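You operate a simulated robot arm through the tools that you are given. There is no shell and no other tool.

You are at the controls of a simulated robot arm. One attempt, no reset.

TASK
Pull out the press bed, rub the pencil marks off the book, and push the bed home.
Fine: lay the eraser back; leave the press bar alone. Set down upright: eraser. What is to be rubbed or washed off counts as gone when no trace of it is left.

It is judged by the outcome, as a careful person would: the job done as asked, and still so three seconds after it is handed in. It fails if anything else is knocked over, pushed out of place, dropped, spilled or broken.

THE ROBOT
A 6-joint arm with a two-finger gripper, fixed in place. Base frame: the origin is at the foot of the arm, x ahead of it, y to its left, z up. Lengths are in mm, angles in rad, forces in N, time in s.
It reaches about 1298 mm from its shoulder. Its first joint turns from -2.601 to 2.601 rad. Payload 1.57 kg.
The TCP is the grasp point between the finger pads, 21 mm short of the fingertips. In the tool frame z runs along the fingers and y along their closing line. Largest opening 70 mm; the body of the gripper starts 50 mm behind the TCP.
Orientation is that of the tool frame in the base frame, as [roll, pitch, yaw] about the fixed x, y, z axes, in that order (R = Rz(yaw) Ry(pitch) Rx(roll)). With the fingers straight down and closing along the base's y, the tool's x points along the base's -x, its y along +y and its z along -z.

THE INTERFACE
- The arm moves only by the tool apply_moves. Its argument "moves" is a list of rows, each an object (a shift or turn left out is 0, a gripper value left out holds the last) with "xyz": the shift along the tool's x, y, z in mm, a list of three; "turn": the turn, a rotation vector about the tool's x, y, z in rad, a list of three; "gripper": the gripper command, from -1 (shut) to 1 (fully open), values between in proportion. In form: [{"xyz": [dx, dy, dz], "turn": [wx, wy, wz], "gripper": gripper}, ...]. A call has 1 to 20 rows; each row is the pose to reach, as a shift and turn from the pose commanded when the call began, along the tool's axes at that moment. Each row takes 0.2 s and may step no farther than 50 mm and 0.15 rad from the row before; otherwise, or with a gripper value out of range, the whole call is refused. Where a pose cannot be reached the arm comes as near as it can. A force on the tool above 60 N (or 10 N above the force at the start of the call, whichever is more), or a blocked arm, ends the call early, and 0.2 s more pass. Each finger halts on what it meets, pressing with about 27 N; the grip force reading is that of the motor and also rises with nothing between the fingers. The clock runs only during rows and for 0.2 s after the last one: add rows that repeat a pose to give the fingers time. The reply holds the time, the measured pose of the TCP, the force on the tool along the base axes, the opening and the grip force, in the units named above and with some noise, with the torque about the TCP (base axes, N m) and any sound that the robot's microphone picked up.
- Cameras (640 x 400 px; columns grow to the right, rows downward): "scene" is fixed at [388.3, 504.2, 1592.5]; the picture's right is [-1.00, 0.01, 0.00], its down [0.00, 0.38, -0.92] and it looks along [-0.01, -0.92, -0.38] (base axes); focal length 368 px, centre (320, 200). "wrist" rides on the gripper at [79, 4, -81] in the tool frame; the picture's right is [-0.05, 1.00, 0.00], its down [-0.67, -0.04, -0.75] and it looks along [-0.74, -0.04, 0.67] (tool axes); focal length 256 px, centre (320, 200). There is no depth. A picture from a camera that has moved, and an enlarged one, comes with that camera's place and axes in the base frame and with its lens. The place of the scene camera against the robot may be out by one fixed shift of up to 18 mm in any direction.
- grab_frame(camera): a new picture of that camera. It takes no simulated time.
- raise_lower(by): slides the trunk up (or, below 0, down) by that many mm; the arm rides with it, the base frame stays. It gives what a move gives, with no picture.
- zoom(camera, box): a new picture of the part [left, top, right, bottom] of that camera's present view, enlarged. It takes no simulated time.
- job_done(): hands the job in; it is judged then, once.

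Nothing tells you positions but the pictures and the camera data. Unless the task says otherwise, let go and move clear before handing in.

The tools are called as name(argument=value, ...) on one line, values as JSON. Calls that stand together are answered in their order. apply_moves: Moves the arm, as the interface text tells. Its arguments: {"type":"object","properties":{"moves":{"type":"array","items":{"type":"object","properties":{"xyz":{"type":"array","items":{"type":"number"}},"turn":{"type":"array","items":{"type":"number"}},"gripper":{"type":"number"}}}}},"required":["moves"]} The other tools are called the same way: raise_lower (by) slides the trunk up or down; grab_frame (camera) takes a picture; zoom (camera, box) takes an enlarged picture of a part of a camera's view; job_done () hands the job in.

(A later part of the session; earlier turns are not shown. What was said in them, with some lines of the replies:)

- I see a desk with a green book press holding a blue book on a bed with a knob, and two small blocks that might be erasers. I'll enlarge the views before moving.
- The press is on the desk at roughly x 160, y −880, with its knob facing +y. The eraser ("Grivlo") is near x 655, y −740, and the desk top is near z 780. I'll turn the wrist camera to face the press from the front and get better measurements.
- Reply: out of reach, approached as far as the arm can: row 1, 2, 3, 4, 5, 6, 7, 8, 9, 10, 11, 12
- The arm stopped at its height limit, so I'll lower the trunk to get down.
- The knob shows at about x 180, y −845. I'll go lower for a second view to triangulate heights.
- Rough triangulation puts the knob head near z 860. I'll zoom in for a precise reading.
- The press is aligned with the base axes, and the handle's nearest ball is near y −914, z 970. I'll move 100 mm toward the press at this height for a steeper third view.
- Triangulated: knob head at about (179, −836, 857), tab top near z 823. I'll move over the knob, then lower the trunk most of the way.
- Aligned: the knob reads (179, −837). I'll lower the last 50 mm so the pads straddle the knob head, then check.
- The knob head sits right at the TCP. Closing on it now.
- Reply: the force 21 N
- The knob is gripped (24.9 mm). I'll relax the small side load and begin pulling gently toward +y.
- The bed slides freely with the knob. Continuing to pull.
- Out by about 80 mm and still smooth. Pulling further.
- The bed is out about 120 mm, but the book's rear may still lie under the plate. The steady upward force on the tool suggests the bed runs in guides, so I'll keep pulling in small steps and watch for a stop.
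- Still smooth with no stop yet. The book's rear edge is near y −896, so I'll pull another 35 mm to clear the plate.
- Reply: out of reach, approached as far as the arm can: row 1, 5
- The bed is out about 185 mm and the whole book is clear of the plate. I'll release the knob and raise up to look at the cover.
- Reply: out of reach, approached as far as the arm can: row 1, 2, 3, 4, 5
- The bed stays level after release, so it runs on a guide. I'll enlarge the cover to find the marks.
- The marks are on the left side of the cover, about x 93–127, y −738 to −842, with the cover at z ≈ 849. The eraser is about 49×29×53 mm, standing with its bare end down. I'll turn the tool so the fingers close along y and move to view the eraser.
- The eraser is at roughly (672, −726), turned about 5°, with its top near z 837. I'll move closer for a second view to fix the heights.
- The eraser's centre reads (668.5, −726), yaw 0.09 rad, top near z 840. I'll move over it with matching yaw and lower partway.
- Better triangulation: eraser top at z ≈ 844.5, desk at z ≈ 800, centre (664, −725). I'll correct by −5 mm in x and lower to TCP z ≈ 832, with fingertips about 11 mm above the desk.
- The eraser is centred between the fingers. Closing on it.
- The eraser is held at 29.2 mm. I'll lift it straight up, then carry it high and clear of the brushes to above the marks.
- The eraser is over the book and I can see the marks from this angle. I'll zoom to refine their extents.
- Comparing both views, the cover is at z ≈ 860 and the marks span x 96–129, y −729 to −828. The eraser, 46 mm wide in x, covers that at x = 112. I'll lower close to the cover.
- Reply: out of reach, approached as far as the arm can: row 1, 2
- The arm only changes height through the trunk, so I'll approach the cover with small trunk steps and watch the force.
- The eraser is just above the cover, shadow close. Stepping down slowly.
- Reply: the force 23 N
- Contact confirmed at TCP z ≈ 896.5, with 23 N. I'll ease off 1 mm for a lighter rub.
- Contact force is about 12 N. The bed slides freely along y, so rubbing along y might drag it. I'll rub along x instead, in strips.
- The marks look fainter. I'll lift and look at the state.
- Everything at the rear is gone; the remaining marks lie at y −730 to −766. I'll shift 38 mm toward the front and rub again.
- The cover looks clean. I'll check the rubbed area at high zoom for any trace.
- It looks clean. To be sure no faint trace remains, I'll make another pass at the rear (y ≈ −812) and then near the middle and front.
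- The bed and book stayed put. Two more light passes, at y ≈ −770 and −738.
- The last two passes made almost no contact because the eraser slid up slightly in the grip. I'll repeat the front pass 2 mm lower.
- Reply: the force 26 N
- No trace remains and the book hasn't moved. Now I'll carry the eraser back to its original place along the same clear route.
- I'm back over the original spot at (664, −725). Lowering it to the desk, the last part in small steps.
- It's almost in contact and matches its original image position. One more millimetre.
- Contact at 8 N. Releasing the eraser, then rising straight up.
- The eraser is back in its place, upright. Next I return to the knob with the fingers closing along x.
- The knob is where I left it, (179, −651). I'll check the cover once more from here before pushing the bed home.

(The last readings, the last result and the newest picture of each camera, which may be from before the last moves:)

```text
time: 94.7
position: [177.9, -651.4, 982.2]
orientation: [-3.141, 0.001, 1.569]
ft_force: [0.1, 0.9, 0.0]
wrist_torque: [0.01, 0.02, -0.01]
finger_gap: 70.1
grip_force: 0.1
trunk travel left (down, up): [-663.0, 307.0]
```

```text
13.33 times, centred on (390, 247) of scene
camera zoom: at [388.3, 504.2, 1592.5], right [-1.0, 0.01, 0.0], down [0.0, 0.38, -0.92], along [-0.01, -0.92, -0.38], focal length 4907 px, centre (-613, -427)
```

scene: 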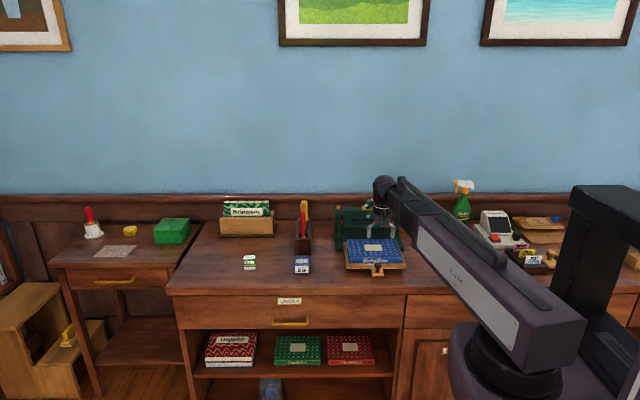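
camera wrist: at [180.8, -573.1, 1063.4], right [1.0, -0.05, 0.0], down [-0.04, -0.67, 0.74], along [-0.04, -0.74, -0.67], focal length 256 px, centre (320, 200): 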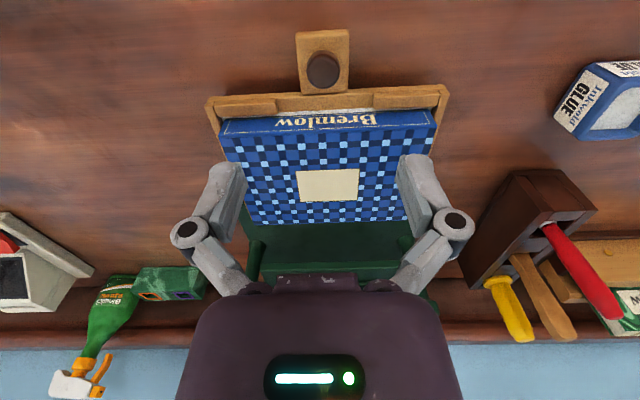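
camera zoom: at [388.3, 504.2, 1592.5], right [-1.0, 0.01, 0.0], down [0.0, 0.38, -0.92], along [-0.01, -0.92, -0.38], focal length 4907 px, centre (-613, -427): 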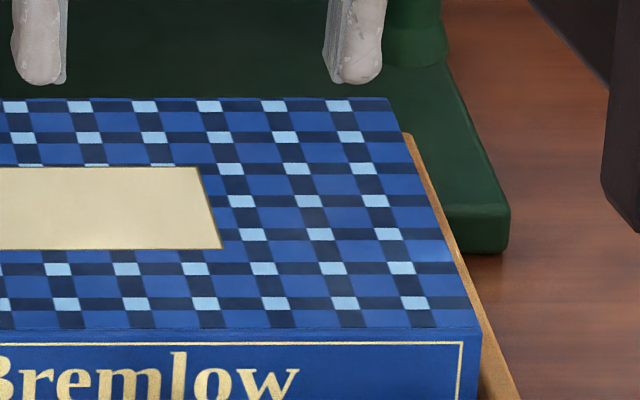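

The cover is clean all over. Lowering onto the knob and gripping it.

apply_moves(moves=[{"xyz": [0, 1, 0], "gripper": 1}, {"xyz": [0, 1, 0], "gripper": 1}])

raise_lower(by=-75)

raise_lower(by=-50)

grab_frame(camera="wrist")

```text
time: 95.3
position: [178.9, -651.6, 982.4]
orientation: [-3.141, -0.001, 1.572]
ft_force: [0.2, -0.1, -1.3]
wrist_torque: [0.03, 0.02, 0.02]
finger_gap: 69.8
grip_force: 0.1
trunk travel left (down, up): [-663.0, 307.0]
```

```text
time: 96.4
position: [178.3, -651.8, 906.5]
orientation: [3.141, 0.001, 1.571]
ft_force: [-0.1, 0.0, -0.4]
wrist_torque: [0.0, -0.01, 0.03]
finger_gap: 69.8
grip_force: 0.0
trunk travel left (down, up): [-588.0, 382.0]
```

```text
time: 97.3
position: [178.7, -650.4, 856.0]
orientation: [3.141, -0.001, 1.57]
ft_force: [0.0, -0.3, 0.0]
wrist_torque: [-0.01, 0.02, 0.01]
finger_gap: 69.7
grip_force: 0.0
trunk travel left (down, up): [-538.0, 432.0]
```

```text
taken
camera wrist: at [182.1, -573.1, 938.5], right [1.0, -0.05, 0.0], down [-0.04, -0.67, 0.75], along [-0.04, -0.74, -0.67], focal length 256 px, centre (320, 200)
```

wrist: 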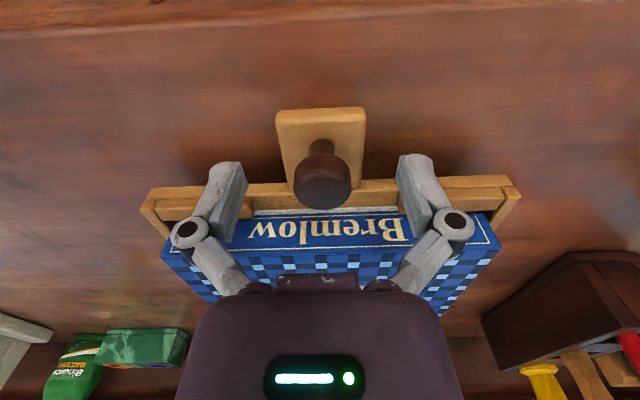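

The knob is between the fingers. A 2 mm centring shift, then close.

apply_moves(moves=[{"xyz": [1.6, 0.5, 0], "gripper": 1}, {"xyz": [1.6, 0.5, 0], "gripper": -1}, {"xyz": [1.6, 0.5, 0], "gripper": -1}, {"xyz": [1.6, 0.5, 0], "gripper": -1}, {"xyz": [1.6, 0.5, 0], "gripper": -1}, {"xyz": [1.6, 0.5, 0], "gripper": -1}])

```text
time: 98.7
position: [180.4, -649.4, 857.5]
orientation: [3.141, 0.002, 1.572]
ft_force: [3.1, -2.6, 16.5]
wrist_torque: [-0.24, -0.04, 0.0]
finger_gap: 24.9
grip_force: 32.2
trunk travel left (down, up): [-538.0, 432.0]
```

Gripped. Pushing the bed back in steadily.

apply_moves(moves=[{"xyz": [-5, 0, 0], "gripper": -1}, {"xyz": [-13, 0, 0]}, {"xyz": [-22, 0, 0]}, {"xyz": [-31, 0, 0]}, {"xyz": [-40, 0, 0]}, {"xyz": [-49, 0, 0]}, {"xyz": [-58, 0, 0]}, {"xyz": [-67, 0, 0]}, {"xyz": [-76, 0, 0]}, {"xyz": [-85, 0, 0]}, {"xyz": [-90, 0, 0]}])

zoom(camera="scene", box=[310, 180, 430, 260])

```text
time: 101.1
position: [179.2, -740.3, 857.0]
orientation: [3.14, 0.003, 1.572]
ft_force: [2.2, 0.9, 8.4]
wrist_torque: [0.07, 0.01, 0.05]
finger_gap: 25.0
grip_force: 31.8
trunk travel left (down, up): [-538.0, 432.0]
```

```text
5.00 times, centred on (370, 220) of scene
camera zoom: at [388.3, 504.2, 1592.5], right [-1.0, 0.01, 0.0], down [0.0, 0.38, -0.92], along [-0.01, -0.92, -0.38], focal length 1840 px, centre (70, 100)
```

zoom: 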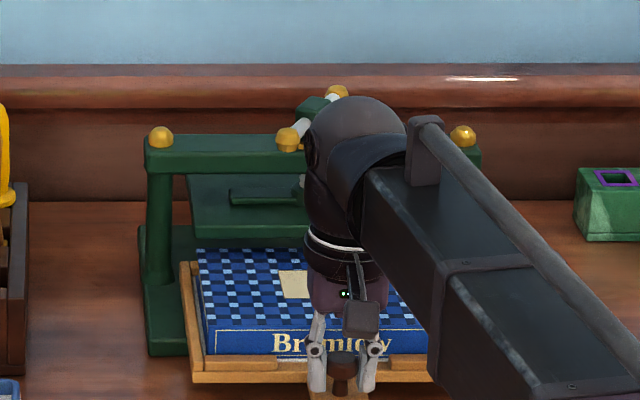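

Moving in smoothly. Continuing to near home.

apply_moves(moves=[{"xyz": [-6, 0, 0], "gripper": -1}, {"xyz": [-14, 0, 0]}, {"xyz": [-22, 0, 0]}, {"xyz": [-30, 0, 0]}, {"xyz": [-38, 0, 0]}, {"xyz": [-46, 0, 0]}, {"xyz": [-54, 0, 0]}, {"xyz": [-62, 0, 0]}, {"xyz": [-70, 0, 0]}, {"xyz": [-78, 0, 0]}, {"xyz": [-84, 0, 0]}, {"xyz": [-88, 0, 0]}])

zoom(camera="scene", box=[310, 180, 430, 260])

```text
time: 103.7
position: [179.9, -827.8, 856.6]
orientation: [3.141, 0.0, 1.572]
ft_force: [7.2, 2.0, 7.1]
wrist_torque: [0.11, -0.03, 0.03]
finger_gap: 25.0
grip_force: 31.8
trunk travel left (down, up): [-538.0, 432.0]
```

```text
5.00 times, centred on (370, 220) of scene
camera zoom: at [388.3, 504.2, 1592.5], right [-1.0, 0.01, 0.0], down [0.0, 0.38, -0.92], along [-0.01, -0.92, -0.38], focal length 1840 px, centre (70, 100)
```

zoom: 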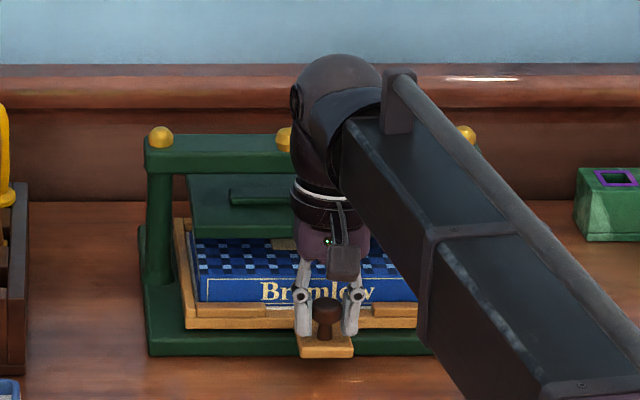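

About 7 mm to go. Finishing in small steps and watching for the stop.

apply_moves(moves=[{"xyz": [-2, 0, 0], "gripper": -1}, {"xyz": [-4, 0, 0]}, {"xyz": [-5.5, 0, 0]}, {"xyz": [-7, 0, 0]}, {"xyz": [-7, 0, 0]}])

zoom(camera="scene", box=[310, 180, 430, 260])

```text
time: 104.9
position: [180.3, -834.1, 858.7]
orientation: [3.139, 0.003, 1.569]
ft_force: [6.9, 2.2, 6.2]
wrist_torque: [0.08, -0.03, 0.02]
finger_gap: 24.9
grip_force: 31.7
trunk travel left (down, up): [-538.0, 432.0]
```

```text
5.00 times, centred on (370, 220) of scene
camera zoom: at [388.3, 504.2, 1592.5], right [-1.0, 0.01, 0.0], down [0.0, 0.38, -0.92], along [-0.01, -0.92, -0.38], focal length 1840 px, centre (70, 100)
```

zoom: 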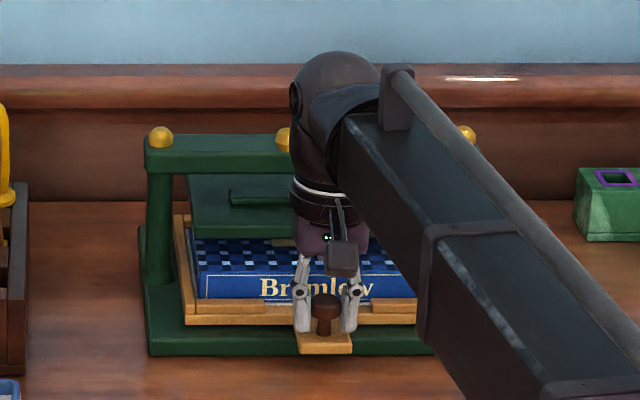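

It's close to home. Nudging on gently to find the stop.

apply_moves(moves=[{"xyz": [-1, 0, 0], "gripper": -1}, {"xyz": [-2, 0, 0]}, {"xyz": [-2, 0, 0]}])

zoom(camera="scene", box=[330, 220, 410, 260])

```text
time: 105.7
position: [180.0, -836.0, 857.7]
orientation: [3.141, 0.001, 1.57]
ft_force: [5.5, 2.2, 5.9]
wrist_torque: [0.07, 0.0, -0.01]
finger_gap: 24.9
grip_force: 32.1
trunk travel left (down, up): [-538.0, 432.0]
```

```text
8.00 times, centred on (370, 240) of scene
camera zoom: at [388.3, 504.2, 1592.5], right [-1.0, 0.01, 0.0], down [0.0, 0.38, -0.92], along [-0.01, -0.92, -0.38], focal length 2944 px, centre (-80, -120)
```

zoom: 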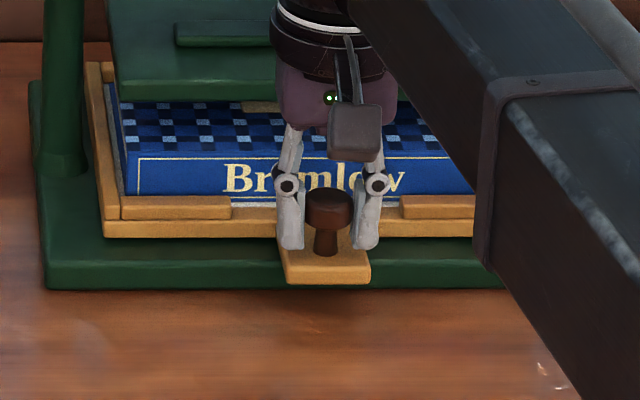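

It matches the original picture to within about a millimetre. I'll compare the wrist view with the first grip and nudge slightly more to feel for a stop.

grab_frame(camera="wrist")

apply_moves(moves=[{"xyz": [-0.7, 0, 0], "gripper": -1}, {"xyz": [-1.3, 0, 0]}, {"xyz": [-1.3, 0, 0]}])

grab_frame(camera="wrist")

```text
taken
camera wrist: at [183.1, -757.7, 938.9], right [1.0, -0.05, 0.0], down [-0.04, -0.67, 0.75], along [-0.04, -0.74, -0.67], focal length 256 px, centre (320, 200)
```

wrist: 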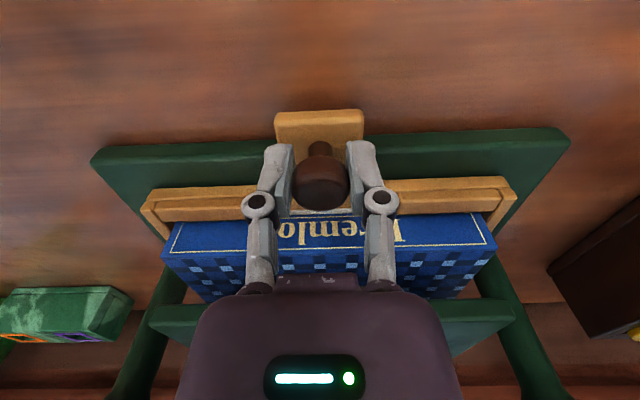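

```text
time: 106.5
position: [179.7, -837.2, 858.1]
orientation: [3.141, -0.001, 1.571]
ft_force: [2.0, 9.5, -0.6]
wrist_torque: [-0.33, -0.01, -0.01]
finger_gap: 24.9
grip_force: 31.8
trunk travel left (down, up): [-538.0, 432.0]
```

```text
taken
camera wrist: at [183.1, -758.5, 938.9], right [1.0, -0.05, 0.0], down [-0.04, -0.67, 0.74], along [-0.04, -0.74, -0.67], focal length 256 px, centre (320, 200)
```

wrist: 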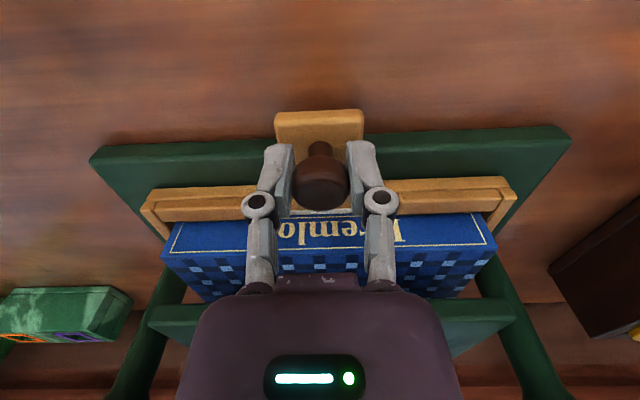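

The force rose to 9.5 N, so the bed has met its home stop. Releasing the knob and rising clear.

apply_moves(moves=[{"xyz": [0, 0, 0], "gripper": 0}, {"xyz": [0, 0, 0], "gripper": 1}, {"xyz": [0, 0, 0], "gripper": 1}, {"xyz": [0, 0, 0], "gripper": 1}, {"xyz": [0, 0, 0], "gripper": 1}])

raise_lower(by=100)

grab_frame(camera="wrist")

zoom(camera="scene", box=[310, 180, 430, 260])

```text
time: 107.7
position: [180.5, -838.1, 856.8]
orientation: [3.14, 0.0, 1.571]
ft_force: [0.1, 0.1, -0.3]
wrist_torque: [0.04, 0.03, -0.03]
finger_gap: 69.8
grip_force: 0.1
trunk travel left (down, up): [-538.0, 432.0]
```

```text
time: 109.0
position: [181.2, -838.8, 957.2]
orientation: [-3.141, 0.0, 1.572]
ft_force: [-0.4, -0.5, 0.0]
wrist_torque: [-0.02, 0.0, -0.02]
finger_gap: 69.9
grip_force: 0.0
trunk travel left (down, up): [-638.0, 332.0]
```

```text
taken
camera wrist: at [183.0, -759.7, 1038.4], right [1.0, -0.05, 0.0], down [-0.04, -0.67, 0.75], along [-0.04, -0.74, -0.67], focal length 256 px, centre (320, 200)
```

wrist: 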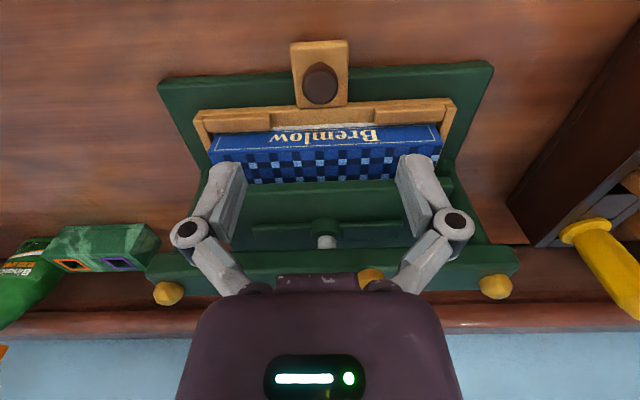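

```text
5.00 times, centred on (370, 220) of scene
camera zoom: at [388.3, 504.2, 1592.5], right [-1.0, 0.01, 0.0], down [0.0, 0.38, -0.92], along [-0.01, -0.92, -0.38], focal length 1840 px, centre (70, 100)
```

zoom: 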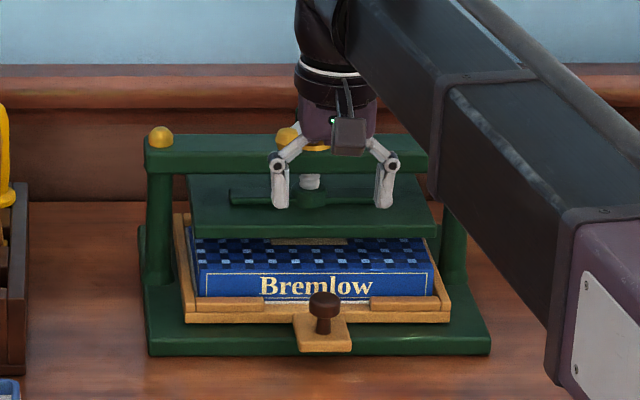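

The bed is home and the view matches the original one. I'll back away, then do a final check.

apply_moves(moves=[{"xyz": [30, 0, 0], "gripper": 1}, {"xyz": [65, 0, 0]}, {"xyz": [105, 0, 0]}, {"xyz": [140, 0, 0]}, {"xyz": [160, 0, 0]}, {"xyz": [160, 0, 0]}])

raise_lower(by=120)

grab_frame(camera="scene")

zoom(camera="scene", box=[310, 180, 430, 260])

zoom(camera="scene", box=[210, 190, 330, 280])

```text
time: 110.5
position: [181.0, -677.5, 957.9]
orientation: [3.142, -0.001, 1.571]
ft_force: [0.5, 0.2, -0.4]
wrist_torque: [-0.02, -0.01, 0.04]
finger_gap: 70.1
grip_force: 0.0
trunk travel left (down, up): [-638.0, 332.0]
```

```text
time: 112.0
position: [180.4, -678.1, 1077.0]
orientation: [-3.14, -0.001, 1.569]
ft_force: [-0.5, -1.4, 0.1]
wrist_torque: [-0.04, 0.01, 0.01]
finger_gap: 70.0
grip_force: 0.0
trunk travel left (down, up): [-758.0, 212.0]
```

```text
taken
```

scene: 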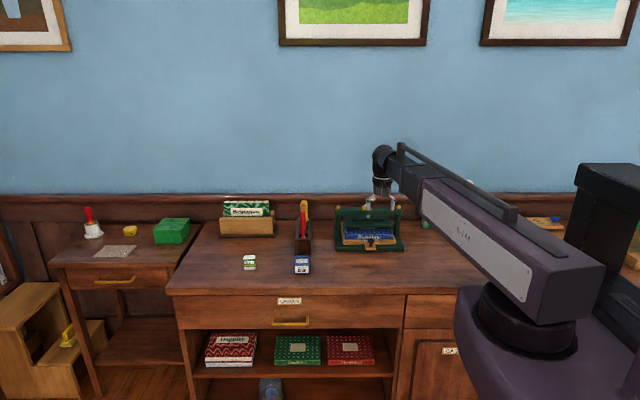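

```text
5.00 times, centred on (370, 220) of scene
camera zoom: at [388.3, 504.2, 1592.5], right [-1.0, 0.01, 0.0], down [0.0, 0.38, -0.92], along [-0.01, -0.92, -0.38], focal length 1840 px, centre (70, 100)
```

zoom: 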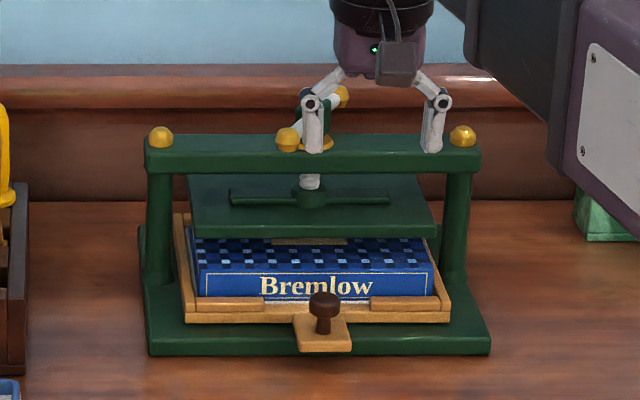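

```text
4.44 times, centred on (270, 235) of scene
camera zoom: at [388.3, 504.2, 1592.5], right [-1.0, 0.01, 0.0], down [0.0, 0.38, -0.92], along [-0.01, -0.92, -0.38], focal length 1636 px, centre (542, 44)
```

zoom: 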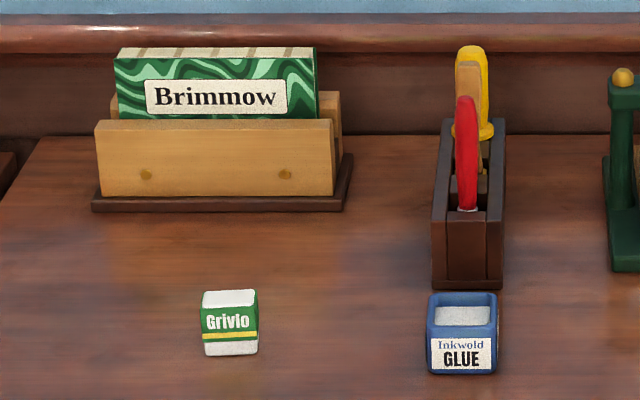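

The bed is home against its stop, the book cover is clean, and the eraser stands upright where it was. The press bar was never touched, nothing else has moved, and the gripper is empty and clear, so I'm handing in.

job_done()

```text
The job is handed in.
```

I pulled the press bed out, rubbed the pencil marks off the book, and pushed the bed back in until it met its stop. The job is handed in.

- **Book:** close-up views from both cameras, taken while the bed was still out, showed no trace of the marks. The last pictures match the starting view of the bed and book.
- **Eraser:** it stands upright in its original spot, within about a millimetre.
- **Press bar:** I never touched it.
- **Everything else:** nothing in the final pictures looks moved or knocked over. The gripper is empty and clear of the desk.
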